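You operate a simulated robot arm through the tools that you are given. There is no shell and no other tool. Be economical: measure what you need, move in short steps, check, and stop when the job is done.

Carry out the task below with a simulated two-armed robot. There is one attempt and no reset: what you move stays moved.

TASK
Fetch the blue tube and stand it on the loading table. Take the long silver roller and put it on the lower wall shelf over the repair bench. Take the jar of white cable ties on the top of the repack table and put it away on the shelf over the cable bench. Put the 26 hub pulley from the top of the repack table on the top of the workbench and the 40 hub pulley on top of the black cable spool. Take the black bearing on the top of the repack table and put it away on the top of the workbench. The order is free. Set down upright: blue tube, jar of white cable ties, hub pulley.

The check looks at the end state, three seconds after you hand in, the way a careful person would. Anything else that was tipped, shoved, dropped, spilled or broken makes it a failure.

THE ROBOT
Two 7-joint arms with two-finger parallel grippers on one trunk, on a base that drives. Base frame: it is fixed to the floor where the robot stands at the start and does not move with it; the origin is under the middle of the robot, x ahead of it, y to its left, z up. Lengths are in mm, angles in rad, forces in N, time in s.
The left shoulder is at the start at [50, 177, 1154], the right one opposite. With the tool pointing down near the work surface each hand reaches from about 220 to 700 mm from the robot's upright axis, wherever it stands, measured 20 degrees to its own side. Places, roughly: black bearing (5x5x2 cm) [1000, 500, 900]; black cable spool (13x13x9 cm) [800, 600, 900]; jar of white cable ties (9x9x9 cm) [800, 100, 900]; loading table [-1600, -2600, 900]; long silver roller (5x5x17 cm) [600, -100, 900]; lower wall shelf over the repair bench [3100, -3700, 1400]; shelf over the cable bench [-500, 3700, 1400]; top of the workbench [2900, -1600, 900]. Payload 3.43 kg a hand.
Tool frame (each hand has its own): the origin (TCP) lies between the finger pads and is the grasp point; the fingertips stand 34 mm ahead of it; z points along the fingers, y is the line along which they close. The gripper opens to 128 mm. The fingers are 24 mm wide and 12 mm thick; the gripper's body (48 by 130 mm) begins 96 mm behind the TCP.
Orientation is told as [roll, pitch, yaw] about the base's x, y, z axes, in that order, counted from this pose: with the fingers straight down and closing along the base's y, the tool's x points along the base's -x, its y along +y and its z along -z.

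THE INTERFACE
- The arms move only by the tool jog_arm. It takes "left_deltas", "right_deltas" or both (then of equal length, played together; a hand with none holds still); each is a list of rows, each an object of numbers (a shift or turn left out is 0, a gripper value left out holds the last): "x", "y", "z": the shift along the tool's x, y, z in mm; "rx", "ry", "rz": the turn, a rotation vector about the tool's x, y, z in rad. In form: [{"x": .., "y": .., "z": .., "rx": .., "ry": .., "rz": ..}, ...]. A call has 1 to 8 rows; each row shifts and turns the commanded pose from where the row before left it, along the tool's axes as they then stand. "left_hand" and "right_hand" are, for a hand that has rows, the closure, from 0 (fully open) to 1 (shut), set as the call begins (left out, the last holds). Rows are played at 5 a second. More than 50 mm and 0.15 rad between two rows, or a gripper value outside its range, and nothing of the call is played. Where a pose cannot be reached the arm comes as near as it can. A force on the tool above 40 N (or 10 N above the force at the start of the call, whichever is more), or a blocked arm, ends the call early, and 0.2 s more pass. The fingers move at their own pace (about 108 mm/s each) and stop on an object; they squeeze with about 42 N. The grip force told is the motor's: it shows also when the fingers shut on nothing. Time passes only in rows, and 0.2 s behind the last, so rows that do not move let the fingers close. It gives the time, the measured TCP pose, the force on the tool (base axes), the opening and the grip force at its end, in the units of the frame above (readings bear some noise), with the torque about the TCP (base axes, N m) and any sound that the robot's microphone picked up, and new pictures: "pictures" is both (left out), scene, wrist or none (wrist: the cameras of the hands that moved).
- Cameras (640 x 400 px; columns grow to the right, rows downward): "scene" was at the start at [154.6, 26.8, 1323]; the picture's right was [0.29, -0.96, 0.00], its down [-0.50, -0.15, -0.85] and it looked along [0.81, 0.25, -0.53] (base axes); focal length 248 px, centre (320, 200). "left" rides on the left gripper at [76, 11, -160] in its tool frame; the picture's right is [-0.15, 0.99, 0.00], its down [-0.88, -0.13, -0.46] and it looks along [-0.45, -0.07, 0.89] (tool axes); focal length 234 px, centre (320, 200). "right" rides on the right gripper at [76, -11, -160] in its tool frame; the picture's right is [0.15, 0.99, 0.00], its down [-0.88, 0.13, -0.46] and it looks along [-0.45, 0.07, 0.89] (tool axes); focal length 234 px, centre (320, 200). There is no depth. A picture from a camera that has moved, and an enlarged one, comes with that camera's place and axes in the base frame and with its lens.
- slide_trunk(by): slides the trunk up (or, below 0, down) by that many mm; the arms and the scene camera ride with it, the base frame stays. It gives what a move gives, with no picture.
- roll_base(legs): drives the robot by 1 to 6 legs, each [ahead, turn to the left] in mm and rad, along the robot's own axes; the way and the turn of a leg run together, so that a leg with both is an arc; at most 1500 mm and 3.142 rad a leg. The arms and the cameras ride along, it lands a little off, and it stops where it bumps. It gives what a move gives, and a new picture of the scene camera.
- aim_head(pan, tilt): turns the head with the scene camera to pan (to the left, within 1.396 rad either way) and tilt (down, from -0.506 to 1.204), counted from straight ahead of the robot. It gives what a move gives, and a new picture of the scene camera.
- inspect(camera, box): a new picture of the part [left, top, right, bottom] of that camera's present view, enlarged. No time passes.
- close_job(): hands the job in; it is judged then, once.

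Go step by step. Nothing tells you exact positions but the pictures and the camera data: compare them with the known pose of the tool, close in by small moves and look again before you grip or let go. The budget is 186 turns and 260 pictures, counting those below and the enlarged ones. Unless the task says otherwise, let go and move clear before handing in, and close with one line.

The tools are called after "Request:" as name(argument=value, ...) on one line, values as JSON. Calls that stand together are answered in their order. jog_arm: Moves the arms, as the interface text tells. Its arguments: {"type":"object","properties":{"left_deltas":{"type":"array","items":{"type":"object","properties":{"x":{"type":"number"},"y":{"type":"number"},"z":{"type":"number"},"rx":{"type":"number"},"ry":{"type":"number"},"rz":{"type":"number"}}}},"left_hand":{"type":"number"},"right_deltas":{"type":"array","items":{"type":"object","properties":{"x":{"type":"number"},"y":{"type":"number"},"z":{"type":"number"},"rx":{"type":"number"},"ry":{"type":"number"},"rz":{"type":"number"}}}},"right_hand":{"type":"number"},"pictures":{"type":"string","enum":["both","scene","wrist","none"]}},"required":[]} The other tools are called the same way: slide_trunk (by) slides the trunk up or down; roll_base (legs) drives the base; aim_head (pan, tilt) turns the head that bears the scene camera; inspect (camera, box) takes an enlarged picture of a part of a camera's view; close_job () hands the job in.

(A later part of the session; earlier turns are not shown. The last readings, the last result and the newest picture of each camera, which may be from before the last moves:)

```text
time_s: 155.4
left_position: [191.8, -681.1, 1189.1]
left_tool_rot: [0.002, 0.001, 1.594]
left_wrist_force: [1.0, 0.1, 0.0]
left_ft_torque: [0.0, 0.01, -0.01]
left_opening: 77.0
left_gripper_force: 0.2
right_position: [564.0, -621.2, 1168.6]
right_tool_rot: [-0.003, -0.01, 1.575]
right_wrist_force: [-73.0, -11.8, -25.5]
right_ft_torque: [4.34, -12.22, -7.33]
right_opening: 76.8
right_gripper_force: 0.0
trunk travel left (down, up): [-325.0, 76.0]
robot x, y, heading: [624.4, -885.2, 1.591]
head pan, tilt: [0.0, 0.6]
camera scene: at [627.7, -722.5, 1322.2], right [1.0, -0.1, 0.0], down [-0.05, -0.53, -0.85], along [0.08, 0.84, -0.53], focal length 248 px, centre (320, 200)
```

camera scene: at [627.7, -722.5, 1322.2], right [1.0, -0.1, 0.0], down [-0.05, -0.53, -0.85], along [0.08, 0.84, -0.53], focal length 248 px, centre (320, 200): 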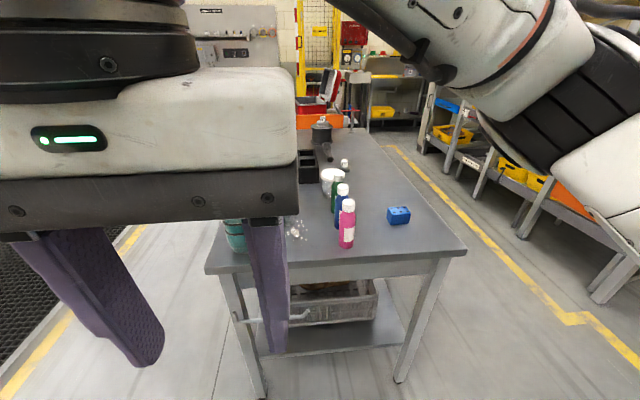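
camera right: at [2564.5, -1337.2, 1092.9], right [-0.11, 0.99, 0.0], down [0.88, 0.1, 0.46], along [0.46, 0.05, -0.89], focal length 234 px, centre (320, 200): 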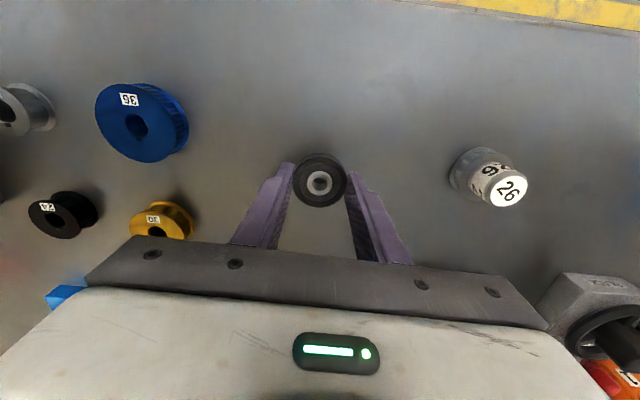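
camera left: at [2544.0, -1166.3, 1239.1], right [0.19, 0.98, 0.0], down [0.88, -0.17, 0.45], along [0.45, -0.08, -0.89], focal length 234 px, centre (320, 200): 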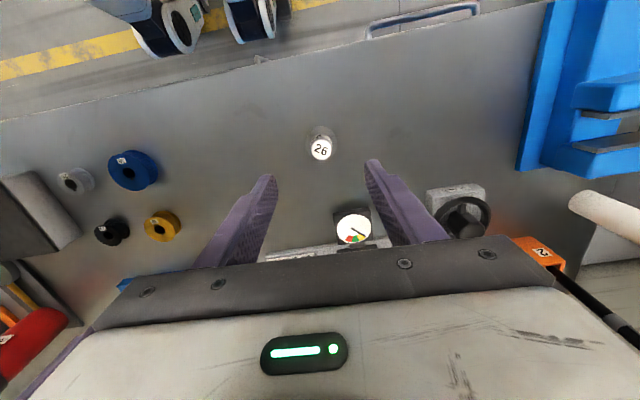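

The head is touching the right hand; move the hand out to the right and forward for a clear view.

Request:
jog_arm(right_deltas=[{"x": -40}, {"x": -45, "y": -10}, {"x": -20, "y": -40}, {"y": -45}, {"y": -45}, {"y": -45}, {"y": -45}], pictures="scene")

```text
time_s: 157.0
left_position: [192.7, -681.0, 1189.1]
left_tool_rot: [0.003, 0.0, 1.594]
left_wrist_force: [0.8, -0.1, 0.0]
left_ft_torque: [0.01, -0.01, 0.01]
left_opening: 76.7
left_gripper_force: 0.1
right_position: [795.2, -512.0, 1171.4]
right_tool_rot: [0.002, -0.005, 1.598]
right_wrist_force: [1.1, 0.6, 0.3]
right_ft_torque: [0.0, 0.0, 0.01]
right_opening: 76.8
right_gripper_force: 0.1
trunk travel left (down, up): [-325.0, 76.0]
robot x, y, heading: [623.6, -881.4, 1.591]
head pan, tilt: [0.0, 0.6]
camera scene: at [617.6, -723.6, 1318.8], right [1.0, 0.03, 0.0], down [0.01, -0.56, -0.83], along [-0.02, 0.83, -0.56], focal length 248 px, centre (320, 200)
```

scene: 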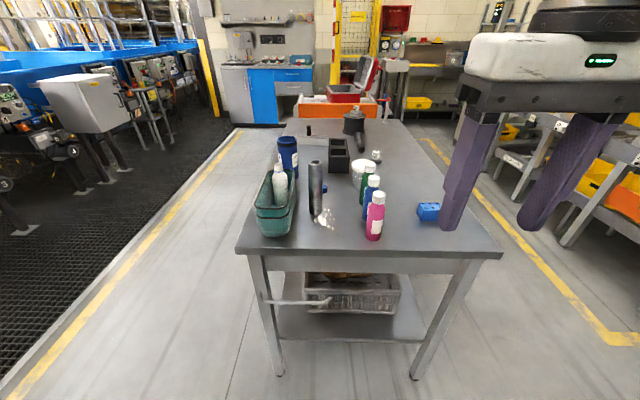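

Clear view: roller at about (592, −97), tray rim to its left (x≈540), bottles to its right (x≈750). I'll stand so the right hand approaches from slightly right, with the tool pitched toward horizontal (for later shelf placing).

Request:
roll_base(legs=[[0, -0.153], [256, 0], [0, 0.482]])

Request:
jog_arm(right_deltas=[{"x": 30, "ry": -0.13}, {"x": 20, "z": -20, "ry": -0.13}, {"ry": -0.13}, {"ry": -0.13}, {"ry": -0.13}, {"ry": -0.13}, {"ry": -0.13}, {"ry": -0.137}], pictures="both")

```text
time_s: 160.8
left_position: [183.1, -571.0, 1189.7]
left_tool_rot: [0.001, -0.001, 1.916]
left_wrist_force: [0.4, 0.3, 0.1]
left_ft_torque: [0.03, -0.01, -0.04]
left_opening: 76.7
left_gripper_force: 0.1
right_position: [699.8, -219.2, 1171.1]
right_tool_rot: [0.0, -0.006, 1.922]
right_wrist_force: [0.0, 0.7, 0.2]
right_ft_torque: [0.02, -0.03, 0.03]
right_opening: 76.7
right_gripper_force: 0.0
trunk travel left (down, up): [-325.0, 76.0]
robot x, y, heading: [656.9, -624.6, 1.918]
head pan, tilt: [0.0, 0.6]
camera scene: at [599.3, -476.4, 1318.7], right [0.94, 0.34, 0.0], down [0.19, -0.53, -0.83], along [-0.28, 0.78, -0.56], focal length 248 px, centre (320, 200)
```

scene: 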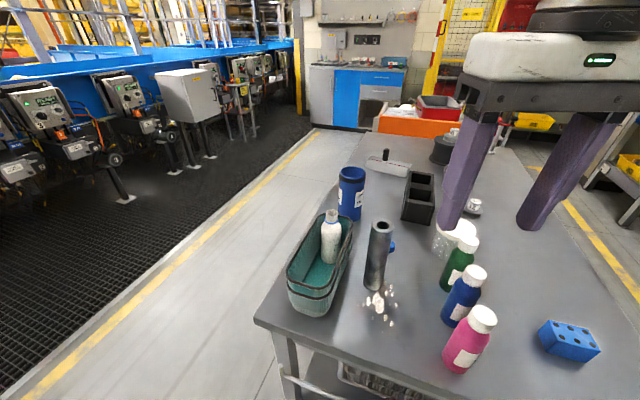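

```text
time_s: 162.7
left_position: [184.0, -570.9, 1188.8]
left_tool_rot: [0.001, 0.0, 1.916]
left_wrist_force: [-0.3, -0.2, -0.2]
left_ft_torque: [0.02, 0.01, 0.01]
left_opening: 76.9
left_gripper_force: 0.1
right_position: [693.9, -257.3, 1235.9]
right_tool_rot: [-0.001, -1.055, 1.921]
right_wrist_force: [-0.2, 0.9, 0.0]
right_ft_torque: [0.02, 0.01, 0.04]
right_opening: 77.1
right_gripper_force: 0.1
right hand out of reach, approached as far as the arm can: row 7, 8
trunk travel left (down, up): [-325.0, 76.0]
robot x, y, heading: [656.0, -625.7, 1.915]
head pan, tilt: [0.0, 0.6]
camera scene: at [599.4, -476.4, 1318.7], right [0.94, 0.34, 0.0], down [0.19, -0.53, -0.83], along [-0.28, 0.78, -0.56], focal length 248 px, centre (320, 200)
camera right: at [764.6, -419.2, 1248.8], right [-0.91, -0.41, -0.13], down [-0.14, -0.01, 0.99], along [-0.4, 0.91, -0.05], focal length 234 px, centre (320, 200)
```

scene: 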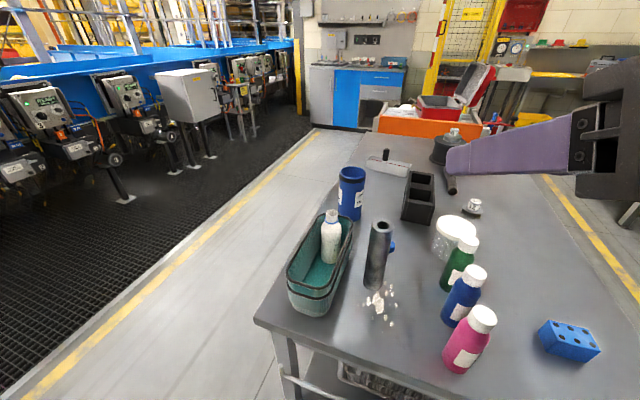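
right: 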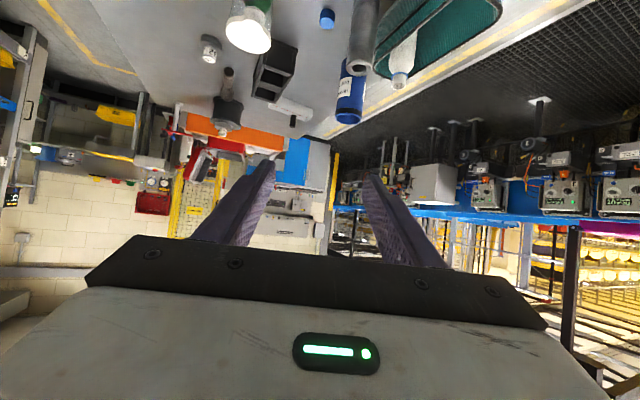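

Roller at (591, −98). Move the right hand to a pre-grasp 130 mm short of it with a narrower opening.

Request:
jog_arm(right_deltas=[{"x": 30, "y": 6, "z": 26}, {"x": 30, "y": 6, "z": 26}, {"x": 30, "y": 6, "z": 26}, {"x": 30, "y": 6, "z": 26}, {"x": 30, "y": 6, "z": 26}, {"x": 29, "y": 6, "z": 26}, {"x": 29, "y": 7, "z": 26}], right_hand=0.5, pictures="both")

```text
time_s: 163.0
left_position: [183.4, -571.4, 1188.7]
left_tool_rot: [0.002, 0.002, 1.916]
left_wrist_force: [-0.6, 0.2, 0.2]
left_ft_torque: [-0.01, -0.01, -0.03]
left_opening: 76.8
left_gripper_force: 0.0
right_position: [686.8, -250.2, 1228.4]
right_tool_rot: [-0.056, -1.049, 1.973]
right_wrist_force: [2.4, 4.1, -0.9]
right_ft_torque: [-0.06, 0.03, 0.82]
right_opening: 64.2
right_gripper_force: 0.0
right hand out of reach, approached as far as the arm can: row 1
trunk travel left (down, up): [-325.0, 76.0]
robot x, y, heading: [655.0, -625.1, 1.92]
head pan, tilt: [0.0, 0.6]
stopped in row 1 (right hand): the force on the tool passed its limit (the readings are from after the stop); the commanded pose is now the measured one
camera scene: at [599.2, -476.1, 1318.7], right [0.94, 0.34, 0.0], down [0.19, -0.53, -0.82], along [-0.28, 0.78, -0.57], focal length 248 px, centre (320, 200)
camera right: at [757.9, -413.1, 1243.5], right [-0.9, -0.41, -0.15], down [-0.16, -0.01, 0.99], along [-0.41, 0.91, -0.05], focal length 234 px, centre (320, 200)
```

scene: 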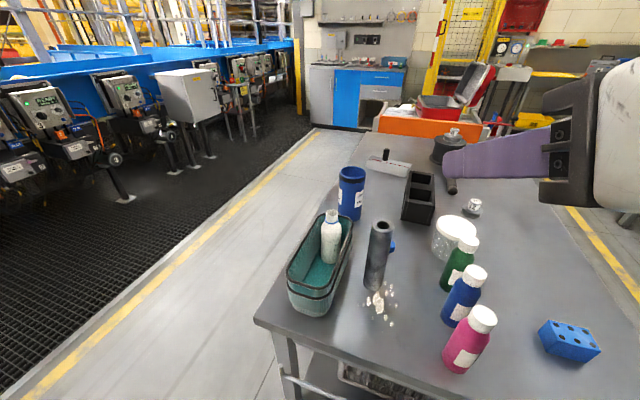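
right: 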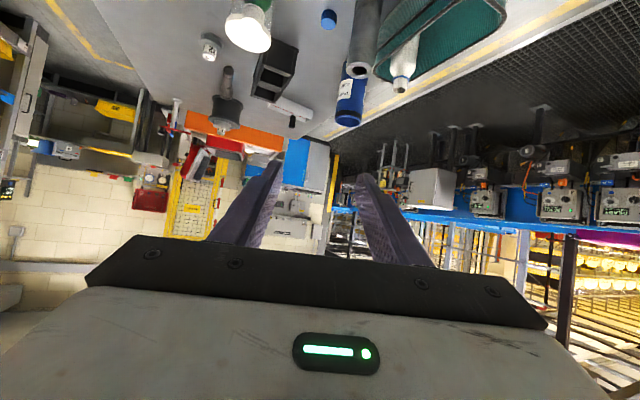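

The hand was too folded against my body there. Back up 130 mm, then extend forward and check.

Request:
roll_base(legs=[[-130, 0]])

Request:
jog_arm(right_deltas=[{"x": -22, "y": 9, "z": 38, "rx": -0.01, "rz": 0.026}, {"x": -22, "y": 9, "z": 38}, {"x": -22, "y": 10, "z": 38}, {"x": -21, "y": 10, "z": 38}], pictures="wrist")

```text
time_s: 164.3
left_position: [227.4, -694.0, 1189.8]
left_tool_rot: [0.002, 0.0, 1.918]
left_wrist_force: [-0.6, 0.4, -0.3]
left_ft_torque: [0.0, -0.02, 0.01]
left_opening: 77.0
left_gripper_force: 0.0
right_position: [733.3, -374.0, 1229.9]
right_tool_rot: [-0.054, -1.048, 1.971]
right_wrist_force: [4.5, 0.0, 0.5]
right_ft_torque: [-0.21, -0.04, 0.89]
right_opening: 63.9
right_gripper_force: 0.2
trunk travel left (down, up): [-325.0, 76.0]
robot x, y, heading: [698.5, -747.5, 1.921]
head pan, tilt: [0.0, 0.6]
camera scene: at [644.3, -599.3, 1318.9], right [0.94, 0.34, 0.0], down [0.19, -0.53, -0.83], along [-0.28, 0.78, -0.56], focal length 248 px, centre (320, 200)
```

scene: 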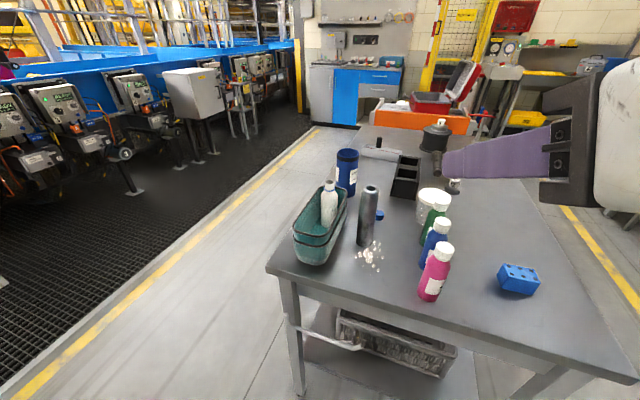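

```text
time_s: 165.3
left_position: [228.1, -694.1, 1188.5]
left_tool_rot: [0.001, 0.003, 1.915]
left_wrist_force: [0.6, 0.1, 0.4]
left_ft_torque: [-0.02, -0.01, 0.01]
left_opening: 76.9
left_gripper_force: 0.0
right_position: [635.4, -219.7, 1228.1]
right_tool_rot: [0.0, -1.049, 1.923]
right_wrist_force: [-0.4, 0.3, -0.2]
right_ft_torque: [-0.02, 0.0, 0.03]
right_opening: 63.8
right_gripper_force: 0.0
trunk travel left (down, up): [-325.0, 76.0]
robot x, y, heading: [699.4, -745.4, 1.917]
head pan, tilt: [0.0, 0.6]
camera right: at [705.8, -383.0, 1241.9], right [-0.9, -0.41, -0.13], down [-0.14, 0.0, 0.99], along [-0.4, 0.91, -0.05], focal length 234 px, centre (320, 200)
```

right: 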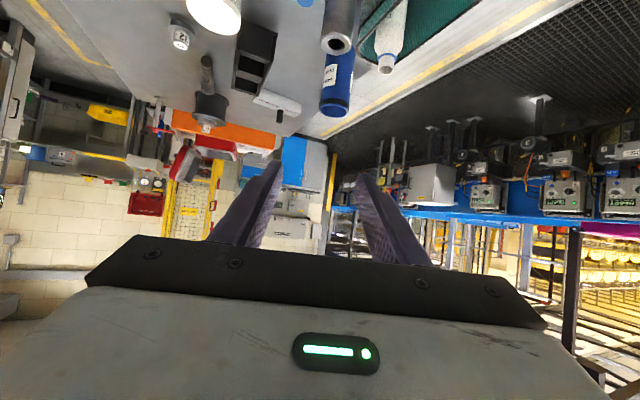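

Aligned with the roller's line. Lower to z≈965.

Request:
jog_arm(right_deltas=[{"x": 33, "z": 19}, {"x": 33, "z": 19}, {"x": 33, "z": 19}, {"x": 33, "z": 19}, {"x": 33, "z": 19}, {"x": 32, "z": 18}, {"x": 31, "z": 18}], pictures="both")

```text
time_s: 166.9
left_position: [227.2, -692.6, 1188.9]
left_tool_rot: [0.002, 0.004, 1.918]
left_wrist_force: [0.0, 0.0, 0.7]
left_ft_torque: [0.02, -0.01, 0.01]
left_opening: 77.0
left_gripper_force: 0.0
right_position: [636.4, -221.6, 965.8]
right_tool_rot: [0.004, -1.049, 1.915]
right_wrist_force: [-0.3, 0.3, -0.7]
right_ft_torque: [0.01, -0.01, -0.03]
right_opening: 64.1
right_gripper_force: 0.0
trunk travel left (down, up): [-325.0, 76.0]
robot x, y, heading: [698.9, -746.9, 1.919]
head pan, tilt: [0.0, 0.6]
camera scene: at [644.1, -598.3, 1318.7], right [0.94, 0.34, 0.0], down [0.19, -0.53, -0.82], along [-0.28, 0.78, -0.57], focal length 248 px, centre (320, 200)
camera right: at [706.5, -384.3, 979.8], right [-0.9, -0.41, -0.12], down [-0.14, 0.0, 0.99], along [-0.4, 0.91, -0.05], focal length 234 px, centre (320, 200)
```

scene: 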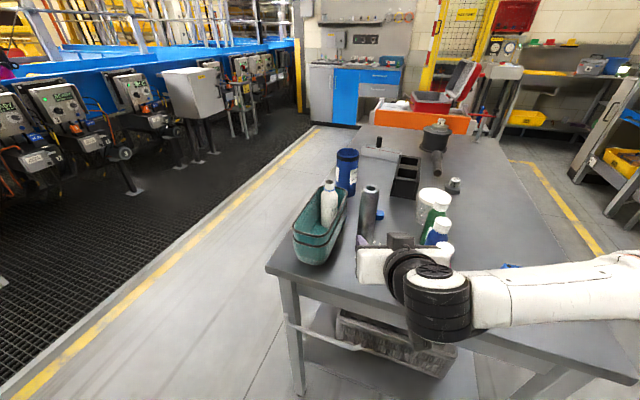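
right: 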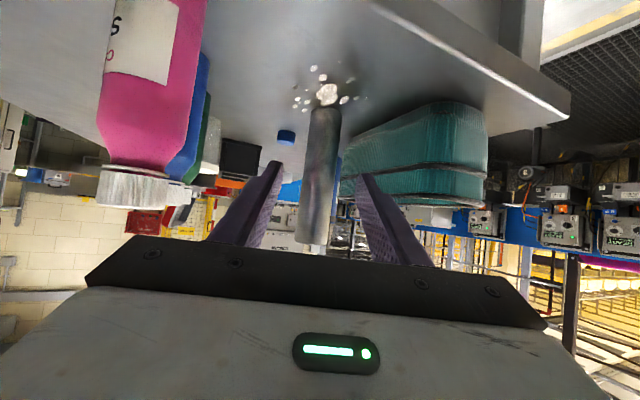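

Roller is centred between the fingers. Advance 134 mm level.

Request:
jog_arm(right_deltas=[{"x": -17, "z": 29}, {"x": -17, "z": 29}, {"x": -17, "z": 29}, {"x": -16, "z": 29}], pictures="both")

```text
time_s: 167.9
left_position: [226.9, -693.3, 1188.6]
left_tool_rot: [0.0, 0.001, 1.917]
left_wrist_force: [-0.7, 0.2, 0.1]
left_ft_torque: [0.0, 0.0, -0.01]
left_opening: 76.9
left_gripper_force: 0.0
right_position: [589.8, -96.1, 965.4]
right_tool_rot: [0.0, -1.05, 1.918]
right_wrist_force: [-0.5, 0.1, -0.3]
right_ft_torque: [-0.02, 0.01, 0.01]
right_opening: 63.9
right_gripper_force: 0.1
trunk travel left (down, up): [-325.0, 76.0]
robot x, y, heading: [697.1, -749.0, 1.922]
head pan, tilt: [0.0, 0.6]
camera scene: at [643.8, -598.2, 1318.7], right [0.94, 0.34, 0.0], down [0.19, -0.53, -0.82], along [-0.28, 0.78, -0.57], focal length 248 px, centre (320, 200)
camera right: at [660.1, -258.7, 980.0], right [-0.9, -0.41, -0.13], down [-0.14, 0.0, 0.99], along [-0.4, 0.91, -0.05], focal length 234 px, centre (320, 200)
```

scene: 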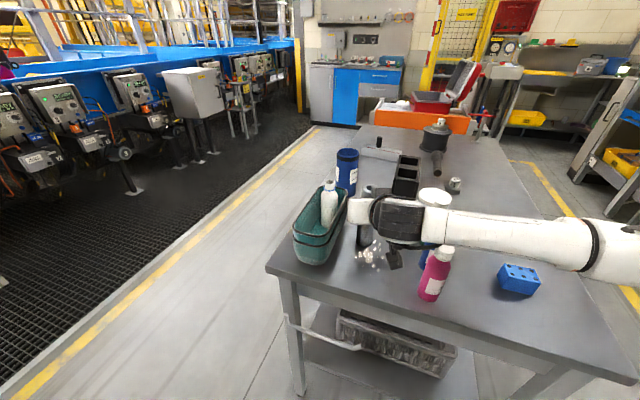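
right: 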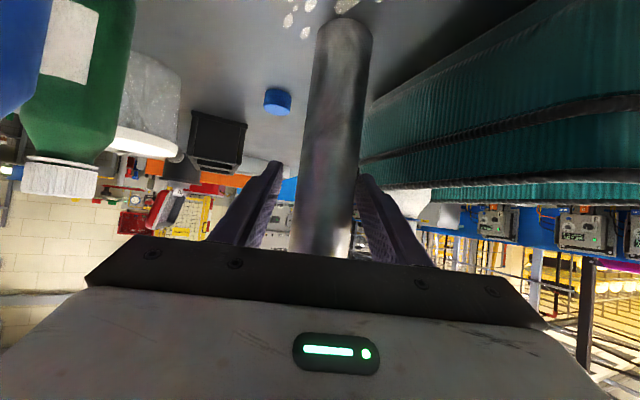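

The roller sits ~6 mm toward the tray-side finger; raise 15 mm (above the tray rim) and shift 6 mm left before closing.

Request:
jog_arm(right_deltas=[{"x": -13, "z": -7.5}, {"y": 6}], pictures="wrist")

```text
time_s: 168.5
left_position: [228.2, -694.1, 1188.9]
left_tool_rot: [0.003, 0.003, 1.916]
left_wrist_force: [0.5, -0.2, 0.0]
left_ft_torque: [-0.02, -0.03, -0.02]
left_opening: 76.7
left_gripper_force: 0.0
right_position: [583.5, -97.9, 981.6]
right_tool_rot: [0.002, -1.048, 1.917]
right_wrist_force: [0.3, 0.7, -0.1]
right_ft_torque: [-0.02, -0.01, -0.01]
right_opening: 64.0
right_gripper_force: 0.0
trunk travel left (down, up): [-325.0, 76.0]
robot x, y, heading: [700.8, -749.5, 1.915]
head pan, tilt: [0.0, 0.6]
camera right: at [654.6, -260.5, 995.1], right [-0.9, -0.41, -0.13], down [-0.14, 0.0, 0.99], along [-0.4, 0.91, -0.05], focal length 234 px, centre (320, 200)
```

right: 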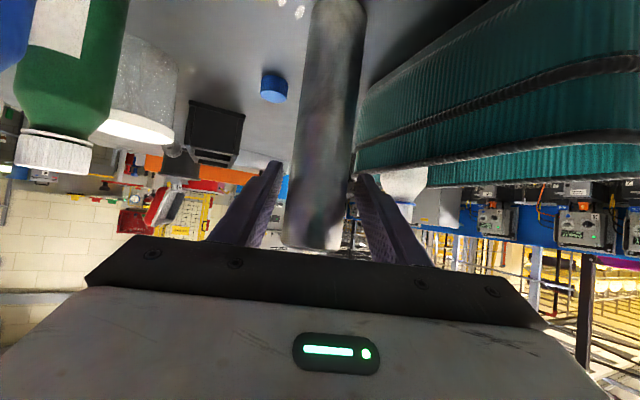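

Request:
jog_arm(right_deltas=[{"x": -2.5, "z": 4.5}], pictures="none")

Request:
jog_arm(right_deltas=[{}, {}, {}], right_hand=1, pictures="wrist")

```text
time_s: 168.9
left_position: [227.7, -693.2, 1190.7]
left_tool_rot: [0.003, 0.001, 1.916]
left_wrist_force: [-0.9, -0.2, -0.1]
left_ft_torque: [0.02, 0.0, -0.01]
left_opening: 76.9
left_gripper_force: 0.0
right_position: [582.3, -93.1, 980.5]
right_tool_rot: [0.003, -1.05, 1.918]
right_wrist_force: [0.6, -0.8, -0.8]
right_ft_torque: [0.0, 0.0, -0.01]
right_opening: 64.0
right_gripper_force: 0.1
trunk travel left (down, up): [-325.0, 76.0]
robot x, y, heading: [699.8, -748.0, 1.917]
head pan, tilt: [0.0, 0.6]
```

```text
time_s: 169.7
left_position: [227.1, -694.4, 1189.6]
left_tool_rot: [0.001, 0.001, 1.917]
left_wrist_force: [0.7, -0.1, 0.9]
left_ft_torque: [0.0, -0.01, -0.02]
left_opening: 76.8
left_gripper_force: 0.0
right_position: [582.1, -92.9, 981.9]
right_tool_rot: [0.001, -1.051, 1.917]
right_wrist_force: [0.9, 0.0, 0.5]
right_ft_torque: [0.03, -0.15, 0.0]
right_opening: 41.1
right_gripper_force: 42.0
trunk travel left (down, up): [-325.0, 76.0]
robot x, y, heading: [698.0, -745.9, 1.924]
head pan, tilt: [0.0, 0.6]
camera right: at [653.0, -255.6, 994.9], right [-0.9, -0.41, -0.13], down [-0.14, 0.0, 0.99], along [-0.4, 0.91, -0.05], focal length 234 px, centre (320, 200)
```

right: 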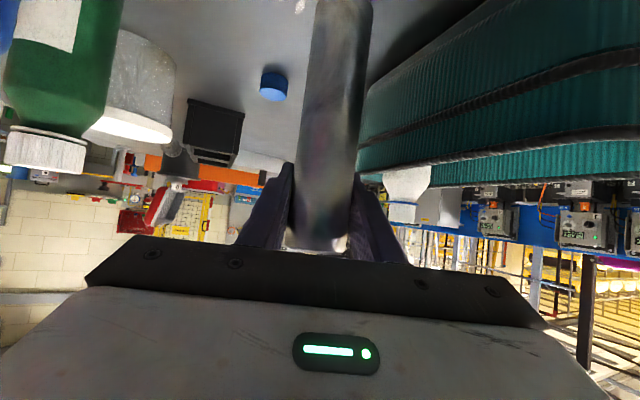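

Gripped at 41 mm. Lift straight up.

Request:
jog_arm(right_deltas=[{"x": -5, "z": -3}, {"x": -9, "z": -5}, {"x": -17, "z": -10}, {"x": -26, "z": -15}, {"x": -30, "z": -17}, {"x": -30, "z": -17}, {"x": -30, "z": -17}, {"x": -22, "z": -13}], pictures="both")

```text
time_s: 171.5
left_position: [228.7, -694.0, 1188.5]
left_tool_rot: [0.002, 0.002, 1.917]
left_wrist_force: [1.0, -1.1, -1.1]
left_ft_torque: [0.01, -0.02, -0.01]
left_opening: 76.8
left_gripper_force: 0.1
right_position: [582.7, -92.3, 1175.8]
right_tool_rot: [0.003, -1.049, 1.919]
right_wrist_force: [0.0, -0.1, -3.8]
right_ft_torque: [0.06, 0.02, -0.02]
right_opening: 40.9
right_gripper_force: 41.8
trunk travel left (down, up): [-325.0, 76.0]
robot x, y, heading: [699.0, -747.7, 1.919]
head pan, tilt: [0.0, 0.6]
camera scene: at [643.9, -598.4, 1318.7], right [0.94, 0.34, 0.0], down [0.19, -0.53, -0.83], along [-0.28, 0.78, -0.56], focal length 248 px, centre (320, 200)
camera right: at [652.7, -255.4, 1190.1], right [-0.9, -0.41, -0.13], down [-0.14, 0.0, 0.99], along [-0.4, 0.91, -0.05], focal length 234 px, centre (320, 200)
```

scene: 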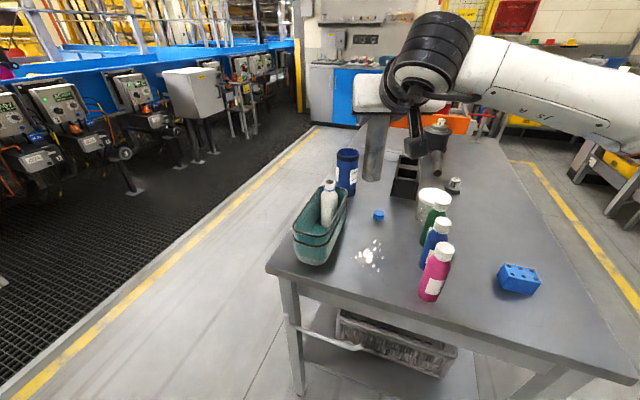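
right: 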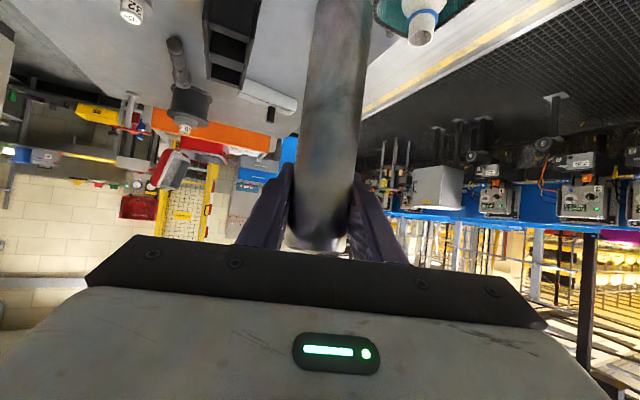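

Roller is held. Retract and raise it a little, then drive round to the front side of the table for the blue tube.

Request:
jog_arm(right_deltas=[{"x": -25, "z": -15}, {"x": -20, "z": -10}, {"x": 15, "z": -26}, {"x": 20, "z": -35}, {"x": 20, "z": -35}, {"x": 20, "z": -34}], pictures="none")

Request:
roll_base(legs=[[0, 1.222], [850, 0], [0, -1.571], [718, 0], [0, -1.571], [130, 0]])

```text
time_s: 172.9
left_position: [228.5, -694.6, 1189.3]
left_tool_rot: [0.0, 0.001, 1.914]
left_wrist_force: [1.1, -0.2, -0.6]
left_ft_torque: [0.02, 0.0, 0.01]
left_opening: 76.7
left_gripper_force: 0.0
right_position: [633.1, -232.6, 1227.2]
right_tool_rot: [0.005, -1.05, 1.918]
right_wrist_force: [0.9, 0.0, -3.1]
right_ft_torque: [0.05, -0.01, 0.0]
right_opening: 40.9
right_gripper_force: 41.8
trunk travel left (down, up): [-325.0, 76.0]
robot x, y, heading: [697.5, -747.2, 1.919]
head pan, tilt: [0.0, 0.6]
```

```text
time_s: 192.6
left_position: [205.3, 385.2, 1188.9]
left_tool_rot: [0.002, 0.003, -0.027]
left_wrist_force: [0.1, 0.4, -0.7]
left_ft_torque: [0.02, 0.03, 0.0]
left_opening: 76.6
left_gripper_force: 0.1
right_position: [487.7, -161.5, 1226.6]
right_tool_rot: [0.003, -1.048, -0.027]
right_wrist_force: [0.3, -0.1, -3.2]
right_ft_torque: [0.01, -0.03, 0.02]
right_opening: 41.3
right_gripper_force: 41.9
trunk travel left (down, up): [-325.0, 76.0]
robot x, y, heading: [-18.6, -31.4, -0.029]
head pan, tilt: [0.0, 0.6]
camera scene: at [140.5, -36.8, 1318.5], right [-0.03, -1.0, 0.0], down [-0.57, 0.01, -0.82], along [0.82, -0.02, -0.57], focal length 248 px, centre (320, 200)
```

scene: 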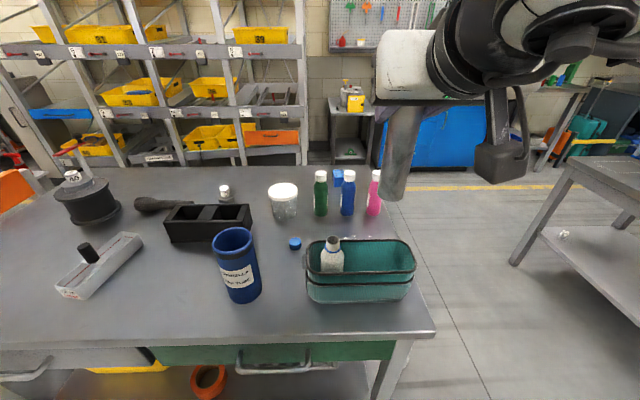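

Tube at about (470, 112), top z≈1010, ~80 mm wide. Left hand moves over it.

Request:
jog_arm(left_deltas=[{"x": -34, "y": -33}, {"x": -34, "y": -33}, {"x": -34, "y": -33}, {"x": -34, "y": -33}, {"x": -34, "y": -33}, {"x": -34, "y": -33}, {"x": -34, "y": -33}, {"x": -35, "y": -34}], left_hand=0, pictures="wrist")

```text
time_s: 194.4
left_position: [444.4, 141.9, 1181.7]
left_tool_rot: [0.004, -0.001, -0.023]
left_wrist_force: [-1.6, 0.8, 0.4]
left_ft_torque: [0.04, -0.07, 0.01]
left_opening: 128.1
left_gripper_force: 0.0
left hand out of reach, approached as far as the arm can: row 8
right_position: [485.2, -160.2, 1227.4]
right_tool_rot: [0.002, -1.051, -0.026]
right_wrist_force: [-1.5, -0.4, -3.4]
right_ft_torque: [0.03, -0.04, 0.01]
right_opening: 41.3
right_gripper_force: 41.6
trunk travel left (down, up): [-325.0, 76.0]
robot x, y, heading: [-18.2, -34.0, -0.023]
head pan, tilt: [0.0, 0.6]
camera left: at [369.6, 155.0, 1340.4], right [0.17, 0.99, 0.0], down [0.88, -0.15, 0.46], along [0.45, -0.07, -0.89], focal length 234 px, centre (320, 200)
```

left: 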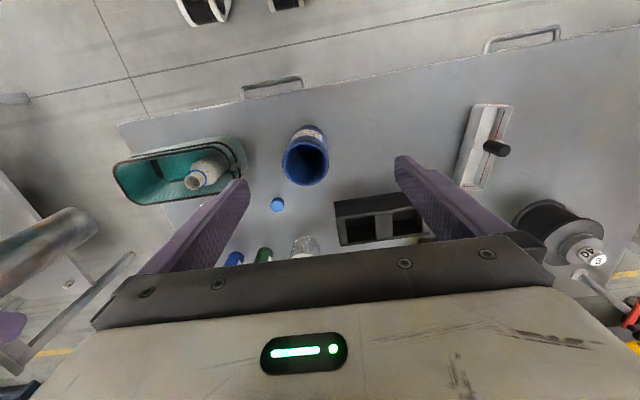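

Request:
jog_arm(left_deltas=[{"z": 45}, {"z": 45}, {"x": -13, "y": -12}, {"x": -13, "y": -12}], pictures="wrist")

```text
time_s: 195.4
left_position: [468.1, 121.7, 1091.8]
left_tool_rot: [0.002, 0.0, -0.026]
left_wrist_force: [1.4, 0.3, 0.5]
left_ft_torque: [-0.03, -0.01, 0.02]
left_opening: 128.2
left_gripper_force: 0.1
left hand out of reach, approached as far as the arm can: row 4
right_position: [487.3, -160.3, 1226.4]
right_tool_rot: [0.002, -1.049, -0.024]
right_wrist_force: [-0.3, 0.0, -3.4]
right_ft_torque: [0.02, -0.05, 0.03]
right_opening: 41.0
right_gripper_force: 41.8
trunk travel left (down, up): [-325.0, 76.0]
robot x, y, heading: [-19.3, -31.3, -0.019]
head pan, tilt: [0.0, 0.6]
camera left: at [394.0, 135.6, 1249.4], right [0.17, 0.99, 0.0], down [0.88, -0.15, 0.46], along [0.45, -0.08, -0.89], focal length 234 px, centre (320, 200)
```

left: 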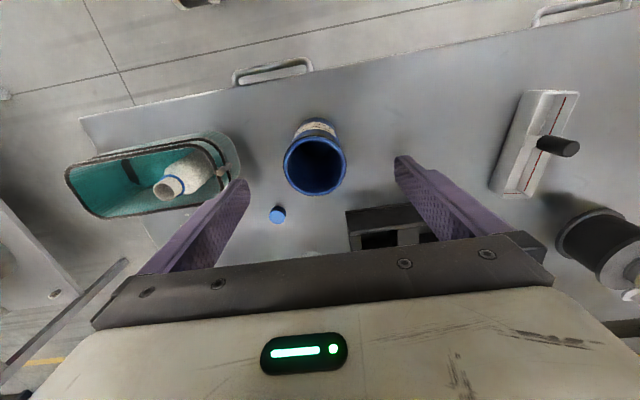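

Request:
jog_arm(left_deltas=[{"z": 40, "x": -4}, {"z": 40, "y": -3}, {"z": 30}], pictures="both")

```text
time_s: 196.2
left_position: [473.9, 119.7, 981.4]
left_tool_rot: [0.001, 0.001, -0.028]
left_wrist_force: [0.0, -0.2, -0.5]
left_ft_torque: [0.02, 0.01, 0.01]
left_opening: 128.0
left_gripper_force: 0.2
right_position: [487.2, -160.0, 1226.3]
right_tool_rot: [0.002, -1.049, -0.025]
right_wrist_force: [0.0, 0.5, -3.5]
right_ft_torque: [0.0, -0.03, -0.02]
right_opening: 41.2
right_gripper_force: 42.0
trunk travel left (down, up): [-325.0, 76.0]
robot x, y, heading: [-16.7, -35.5, -0.031]
head pan, tilt: [0.0, 0.6]
camera scene: at [139.9, -36.6, 1318.7], right [-0.03, -1.0, 0.0], down [-0.57, 0.01, -0.82], along [0.82, -0.02, -0.57], focal length 248 px, centre (320, 200)
camera left: at [398.2, 132.2, 1139.4], right [0.17, 0.98, 0.0], down [0.88, -0.16, 0.45], along [0.45, -0.08, -0.89], focal length 234 px, centre (320, 200)
```

scene: 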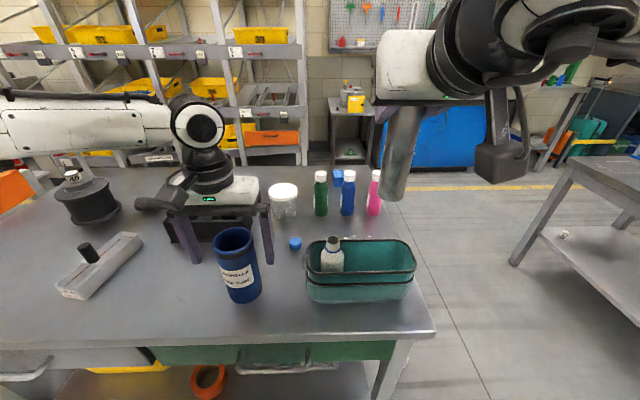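
left: 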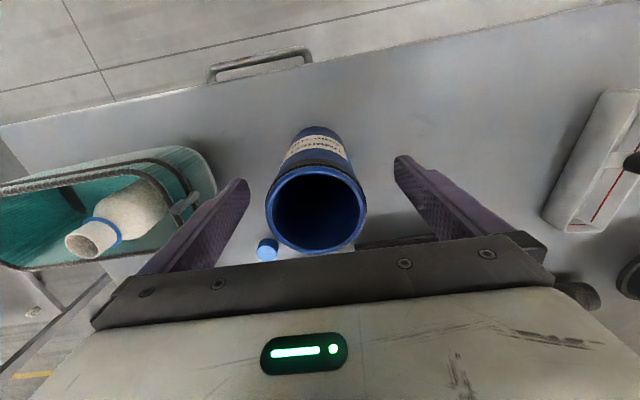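

Well centred. Close on the tube.

Request:
jog_arm(left_deltas=[{"y": -2}, {}, {}], left_hand=1, pictures="none")

Request:
jog_arm(left_deltas=[{"z": -6}, {"z": -15}, {"z": -25}, {"z": -30}, {"z": -35}, {"z": -35}], pictures="both")

```text
time_s: 197.0
left_position: [472.5, 117.6, 980.9]
left_tool_rot: [0.001, -0.002, -0.029]
left_wrist_force: [0.3, 0.2, -0.4]
left_ft_torque: [-0.07, -0.01, 0.03]
left_opening: 69.4
left_gripper_force: 42.4
right_position: [486.9, -160.9, 1226.3]
right_tool_rot: [0.002, -1.048, -0.028]
right_wrist_force: [-0.2, 0.3, -3.7]
right_ft_torque: [-0.02, -0.03, -0.01]
right_opening: 41.3
right_gripper_force: 42.4
trunk travel left (down, up): [-325.0, 76.0]
robot x, y, heading: [-18.9, -31.3, -0.029]
head pan, tilt: [0.0, 0.6]
```

```text
time_s: 198.4
left_position: [465.3, 131.4, 1124.5]
left_tool_rot: [0.003, 0.0, -0.029]
left_wrist_force: [-0.8, 0.6, -0.8]
left_ft_torque: [0.01, 0.0, -0.03]
left_opening: 69.0
left_gripper_force: 42.2
left hand out of reach, approached as far as the arm can: row 5, 6
right_position: [485.5, -159.8, 1225.9]
right_tool_rot: [0.001, -1.048, -0.026]
right_wrist_force: [-0.2, -0.5, -4.1]
right_ft_torque: [0.0, -0.03, 0.02]
right_opening: 41.0
right_gripper_force: 41.4
trunk travel left (down, up): [-325.0, 76.0]
robot x, y, heading: [-16.0, -31.8, -0.029]
head pan, tilt: [0.0, 0.6]
camera scene: at [139.0, -36.7, 1318.8], right [-0.03, -1.0, 0.0], down [-0.56, 0.01, -0.83], along [0.83, -0.02, -0.56], focal length 248 px, centre (320, 200)
camera left: at [389.5, 144.7, 1283.8], right [0.17, 0.98, 0.0], down [0.88, -0.16, 0.46], along [0.45, -0.08, -0.89], focal length 234 px, centre (320, 200)
```

scene: 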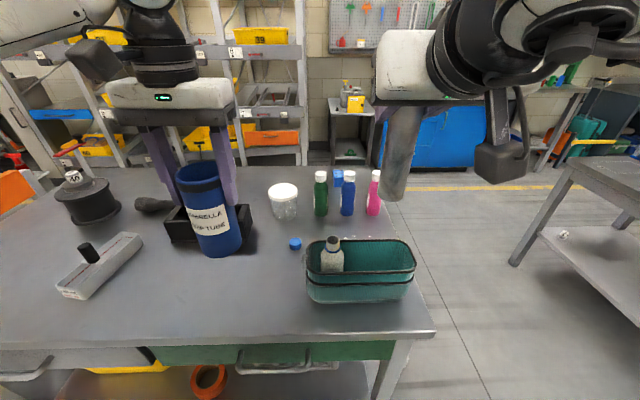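
left: 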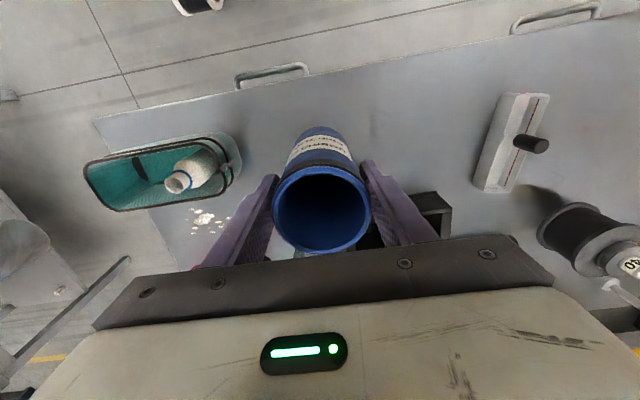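

Tube held. Bring it in a little, back off and turn to look toward the loading table.

Request:
jog_arm(left_deltas=[{"x": 15, "y": 20}, {"x": 20, "y": 25}, {"x": 20, "y": 25}], pictures="none")

Request:
roll_base(legs=[[-250, 0], [0, -2.02]])

Request:
aim_head(pan=0, tilt=0.3)

```text
time_s: 199.2
left_position: [410.1, 203.6, 1124.5]
left_tool_rot: [0.002, 0.001, -0.028]
left_wrist_force: [-0.6, 0.2, -1.6]
left_ft_torque: [-0.03, 0.02, 0.01]
left_opening: 68.8
left_gripper_force: 41.6
right_position: [486.8, -159.7, 1226.9]
right_tool_rot: [0.002, -1.048, -0.024]
right_wrist_force: [0.6, -0.3, -2.8]
right_ft_torque: [0.0, -0.02, -0.01]
right_opening: 41.3
right_gripper_force: 41.7
trunk travel left (down, up): [-325.0, 76.0]
robot x, y, heading: [-16.4, -31.9, -0.031]
head pan, tilt: [0.0, 0.6]
```

```text
time_s: 205.8
left_position: [-239.0, -517.3, 1124.6]
left_tool_rot: [0.002, -0.001, -2.043]
left_wrist_force: [-0.5, -0.2, -2.2]
left_ft_torque: [-0.01, -0.02, 0.03]
left_opening: 68.9
left_gripper_force: 42.1
right_position: [-600.2, -427.5, 1228.1]
right_tool_rot: [0.003, -1.049, -2.039]
right_wrist_force: [-0.5, -1.0, -3.8]
right_ft_torque: [-0.01, 0.01, 0.01]
right_opening: 41.0
right_gripper_force: 42.5
trunk travel left (down, up): [-325.0, 76.0]
robot x, y, heading: [-271.0, -25.7, -2.042]
head pan, tilt: [0.0, 0.6]
camera scene: at [-341.3, -167.6, 1318.7], right [-0.89, 0.45, 0.0], down [0.26, 0.5, -0.82], along [-0.37, -0.74, -0.57], focal length 248 px, centre (320, 200)
```

scene: 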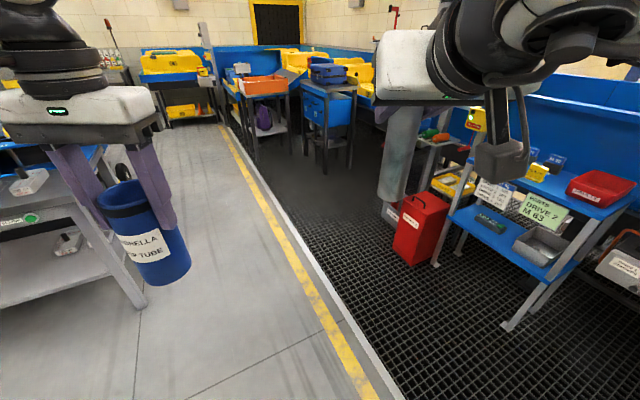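

```text
time_s: 206.6
left_position: [-241.2, -515.3, 1124.4]
left_tool_rot: [0.002, 0.001, -2.043]
left_wrist_force: [-0.1, 0.6, -1.1]
left_ft_torque: [-0.03, 0.02, -0.01]
left_opening: 69.2
left_gripper_force: 42.1
right_position: [-599.3, -427.8, 1226.9]
right_tool_rot: [0.002, -1.049, -2.041]
right_wrist_force: [0.3, -0.1, -3.7]
right_ft_torque: [-0.06, 0.01, 0.02]
right_opening: 41.2
right_gripper_force: 42.1
trunk travel left (down, up): [-325.0, 76.0]
robot x, y, heading: [-270.3, -25.2, -2.038]
head pan, tilt: [0.0, 0.3]
camera scene: at [-343.4, -172.1, 1346.1], right [-0.89, 0.45, 0.0], down [0.13, 0.26, -0.95], along [-0.43, -0.85, -0.3], focal length 248 px, centre (320, 200)
```

scene: 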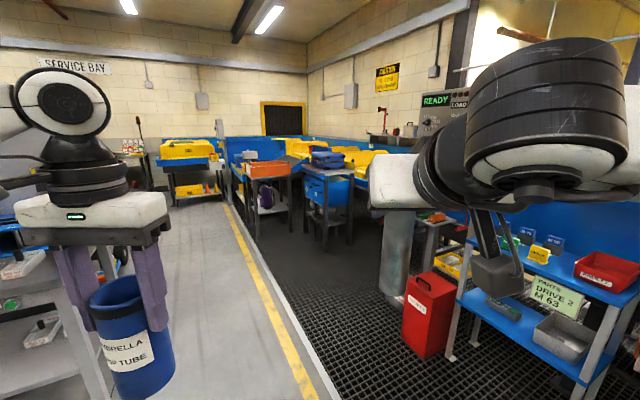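

Request:
inspect(camera="scene", box=[210, 120, 390, 250])

```text
3.08 times, centred on (300, 185) of scene
camera zoom: at [-343.4, -172.1, 1346.1], right [-0.89, 0.45, 0.0], down [0.13, 0.26, -0.95], along [-0.43, -0.85, -0.3], focal length 764 px, centre (382, 246)
```

zoom: 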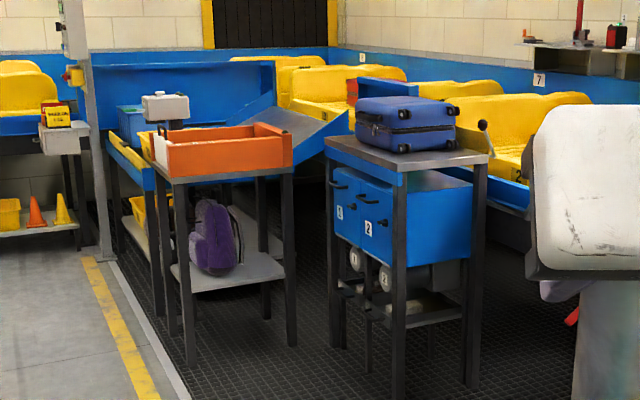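

The table with the suitcase matches the loading table's place. Drive closer to look.

Request:
roll_base(legs=[[0, -0.08], [1400, 0], [0, 0.15]])

```text
time_s: 214.7
left_position: [-932.1, -1699.7, 1125.2]
left_tool_rot: [0.001, 0.001, -1.971]
left_wrist_force: [0.1, 0.5, -1.7]
left_ft_torque: [-0.02, 0.01, 0.0]
left_opening: 69.5
left_gripper_force: 42.3
right_position: [-1297.2, -1637.0, 1226.4]
right_tool_rot: [0.002, -1.05, -1.97]
right_wrist_force: [-0.1, 0.4, -2.8]
right_ft_torque: [-0.03, 0.01, -0.03]
right_opening: 41.2
right_gripper_force: 42.0
trunk travel left (down, up): [-325.0, 76.0]
robot x, y, heading: [-995.5, -1214.3, -1.976]
head pan, tilt: [0.0, 0.3]
camera scene: at [-1060.2, -1364.4, 1346.2], right [-0.92, 0.39, 0.0], down [0.11, 0.27, -0.96], along [-0.37, -0.88, -0.3], focal length 248 px, centre (320, 200)
```

scene: 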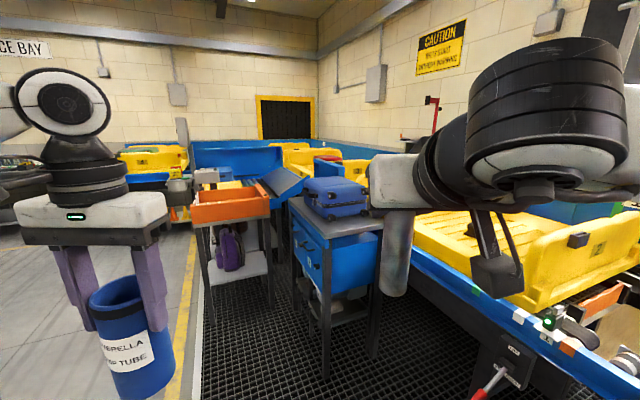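

The loading table stands around x −1530…−1880, y from −2400 back, with a suitcase further back; its front part is free. Raise the roller for clearance and approach.

Request:
jog_arm(right_deltas=[{"x": -30, "z": -17}, {"x": -30, "z": -17}, {"x": -17, "z": -10}], pictures="none")

Request:
roll_base(legs=[[0, -0.021], [650, 0], [0, -0.503]])

Request:
aim_head(pan=0.2, tilt=0.6)

```text
time_s: 215.5
left_position: [-932.6, -1700.2, 1124.9]
left_tool_rot: [0.003, 0.0, -1.974]
left_wrist_force: [0.6, 0.1, -0.3]
left_ft_torque: [0.0, 0.02, 0.0]
left_opening: 69.1
left_gripper_force: 41.9
right_position: [-1298.9, -1639.4, 1316.1]
right_tool_rot: [-0.001, -1.049, -1.968]
right_wrist_force: [0.1, 0.2, -2.6]
right_ft_torque: [-0.02, -0.01, 0.01]
right_opening: 41.1
right_gripper_force: 41.7
trunk travel left (down, up): [-325.0, 76.0]
robot x, y, heading: [-995.7, -1215.7, -1.97]
head pan, tilt: [0.0, 0.3]
```

```text
time_s: 220.9
left_position: [-1451.4, -2262.1, 1125.4]
left_tool_rot: [0.002, 0.001, -2.495]
left_wrist_force: [-0.7, 0.6, -1.2]
left_ft_torque: [-0.01, -0.03, -0.01]
left_opening: 69.1
left_gripper_force: 42.1
right_position: [-1736.5, -2026.1, 1315.2]
right_tool_rot: [0.002, -1.049, -2.496]
right_wrist_force: [0.0, 0.4, -3.5]
right_ft_torque: [-0.01, 0.01, -0.02]
right_opening: 41.1
right_gripper_force: 41.9
trunk travel left (down, up): [-325.0, 76.0]
robot x, y, heading: [-1261.4, -1812.4, -2.497]
head pan, tilt: [0.0, 0.3]
camera scene: at [-1394.6, -1907.9, 1346.1], right [-0.6, 0.8, 0.0], down [0.24, 0.18, -0.96], along [-0.76, -0.58, -0.3], focal length 248 px, centre (320, 200)
```

scene: 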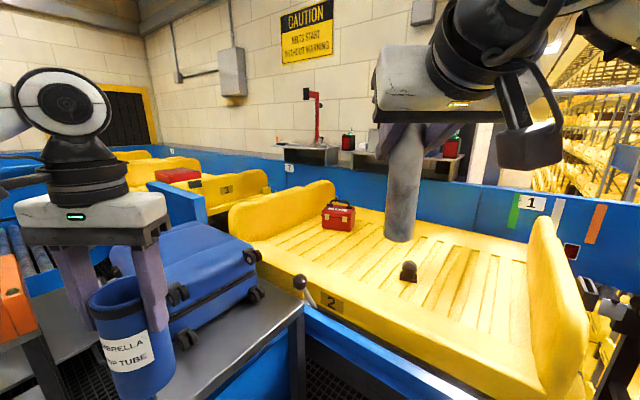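

```text
time_s: 221.7
left_position: [-1450.1, -2262.3, 1124.0]
left_tool_rot: [0.002, 0.002, -2.495]
left_wrist_force: [1.1, 0.1, -1.9]
left_ft_torque: [-0.01, 0.01, -0.02]
left_opening: 68.8
left_gripper_force: 42.1
right_position: [-1736.7, -2025.4, 1315.3]
right_tool_rot: [0.002, -1.049, -2.493]
right_wrist_force: [0.8, 0.0, -3.3]
right_ft_torque: [0.0, 0.0, 0.0]
right_opening: 41.1
right_gripper_force: 42.2
trunk travel left (down, up): [-325.0, 76.0]
robot x, y, heading: [-1264.5, -1809.4, -2.493]
head pan, tilt: [0.201, 0.6]
camera scene: at [-1378.3, -1918.1, 1318.7], right [-0.75, 0.66, 0.0], down [0.37, 0.42, -0.83], along [-0.55, -0.62, -0.56], focal length 248 px, centre (320, 200)
```

scene: 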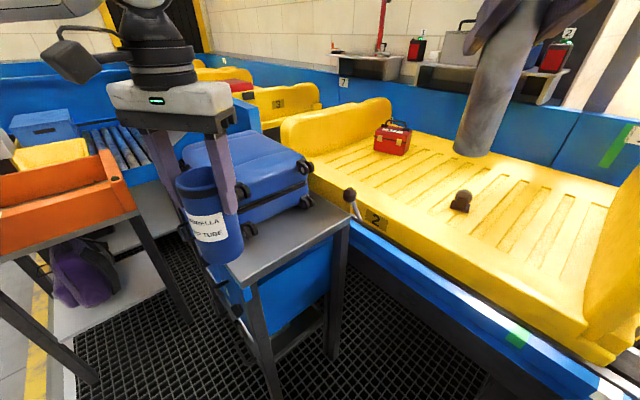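

Table top z≈850, x −1492…−1801, front edge y≈−2278, suitcase from y≈−2440. Target for the tube: (−1640, −2350).

Request:
roll_base(legs=[[150, 0]])

Request:
jog_arm(left_deltas=[{"x": -18, "y": -15}, {"x": -18, "y": -15}, {"x": -18, "y": -14}, {"z": 20}, {"z": 30}, {"z": 30}], pictures="both")

```text
time_s: 223.1
left_position: [-1571.6, -2353.1, 1124.1]
left_tool_rot: [0.003, 0.001, -2.495]
left_wrist_force: [-0.5, -0.8, -1.7]
left_ft_torque: [0.01, -0.02, -0.04]
left_opening: 69.0
left_gripper_force: 41.9
right_position: [-1857.7, -2116.3, 1315.9]
right_tool_rot: [0.002, -1.046, -2.493]
right_wrist_force: [0.1, 0.0, -4.1]
right_ft_torque: [-0.01, 0.04, -0.01]
right_opening: 41.1
right_gripper_force: 41.8
trunk travel left (down, up): [-325.0, 76.0]
robot x, y, heading: [-1384.2, -1904.2, -2.492]
head pan, tilt: [0.201, 0.6]
camera scene: at [-1498.4, -2009.1, 1318.5], right [-0.75, 0.66, 0.0], down [0.37, 0.42, -0.82], along [-0.54, -0.62, -0.57], focal length 248 px, centre (320, 200)
```

scene: 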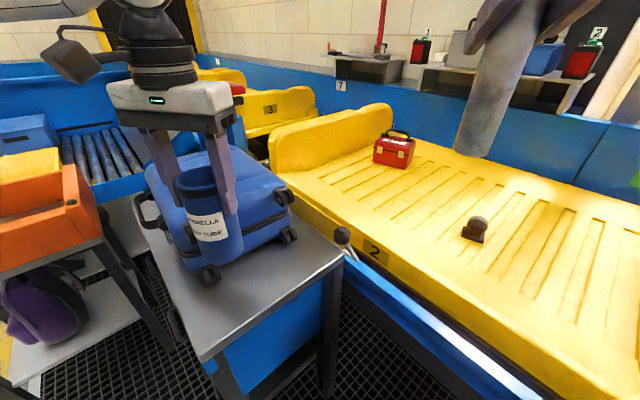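

```text
time_s: 224.5
left_position: [-1639.9, -2351.2, 1044.0]
left_tool_rot: [0.0, 0.002, -2.497]
left_wrist_force: [-0.2, 0.1, -1.1]
left_ft_torque: [0.03, -0.02, -0.03]
left_opening: 69.1
left_gripper_force: 41.5
right_position: [-1856.6, -2116.2, 1315.5]
right_tool_rot: [0.002, -1.05, -2.492]
right_wrist_force: [0.1, -0.8, -3.9]
right_ft_torque: [-0.02, 0.03, -0.01]
right_opening: 41.2
right_gripper_force: 41.9
trunk travel left (down, up): [-325.0, 76.0]
robot x, y, heading: [-1380.4, -1903.8, -2.494]
head pan, tilt: [0.201, 0.6]
camera scene: at [-1497.8, -2008.8, 1318.7], right [-0.75, 0.66, 0.0], down [0.37, 0.42, -0.82], along [-0.55, -0.62, -0.57], focal length 248 px, centre (320, 200)
camera left: at [-1572.9, -2313.7, 1202.7], right [0.48, -0.88, 0.0], down [-0.78, -0.43, 0.46], along [-0.4, -0.22, -0.89], focal length 234 px, centre (320, 200)
```

scene: 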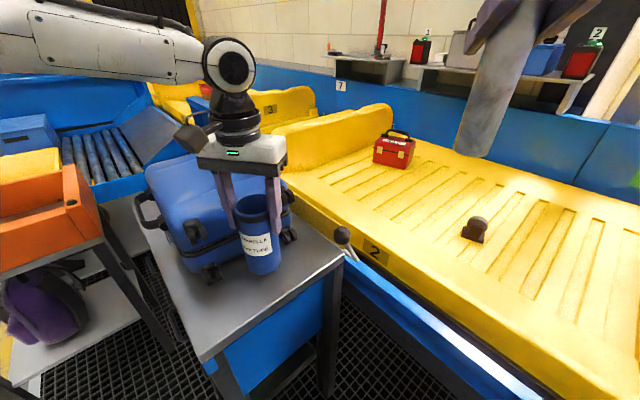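
left: 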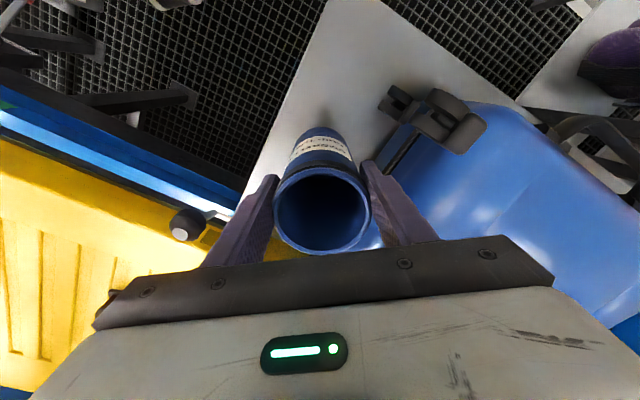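

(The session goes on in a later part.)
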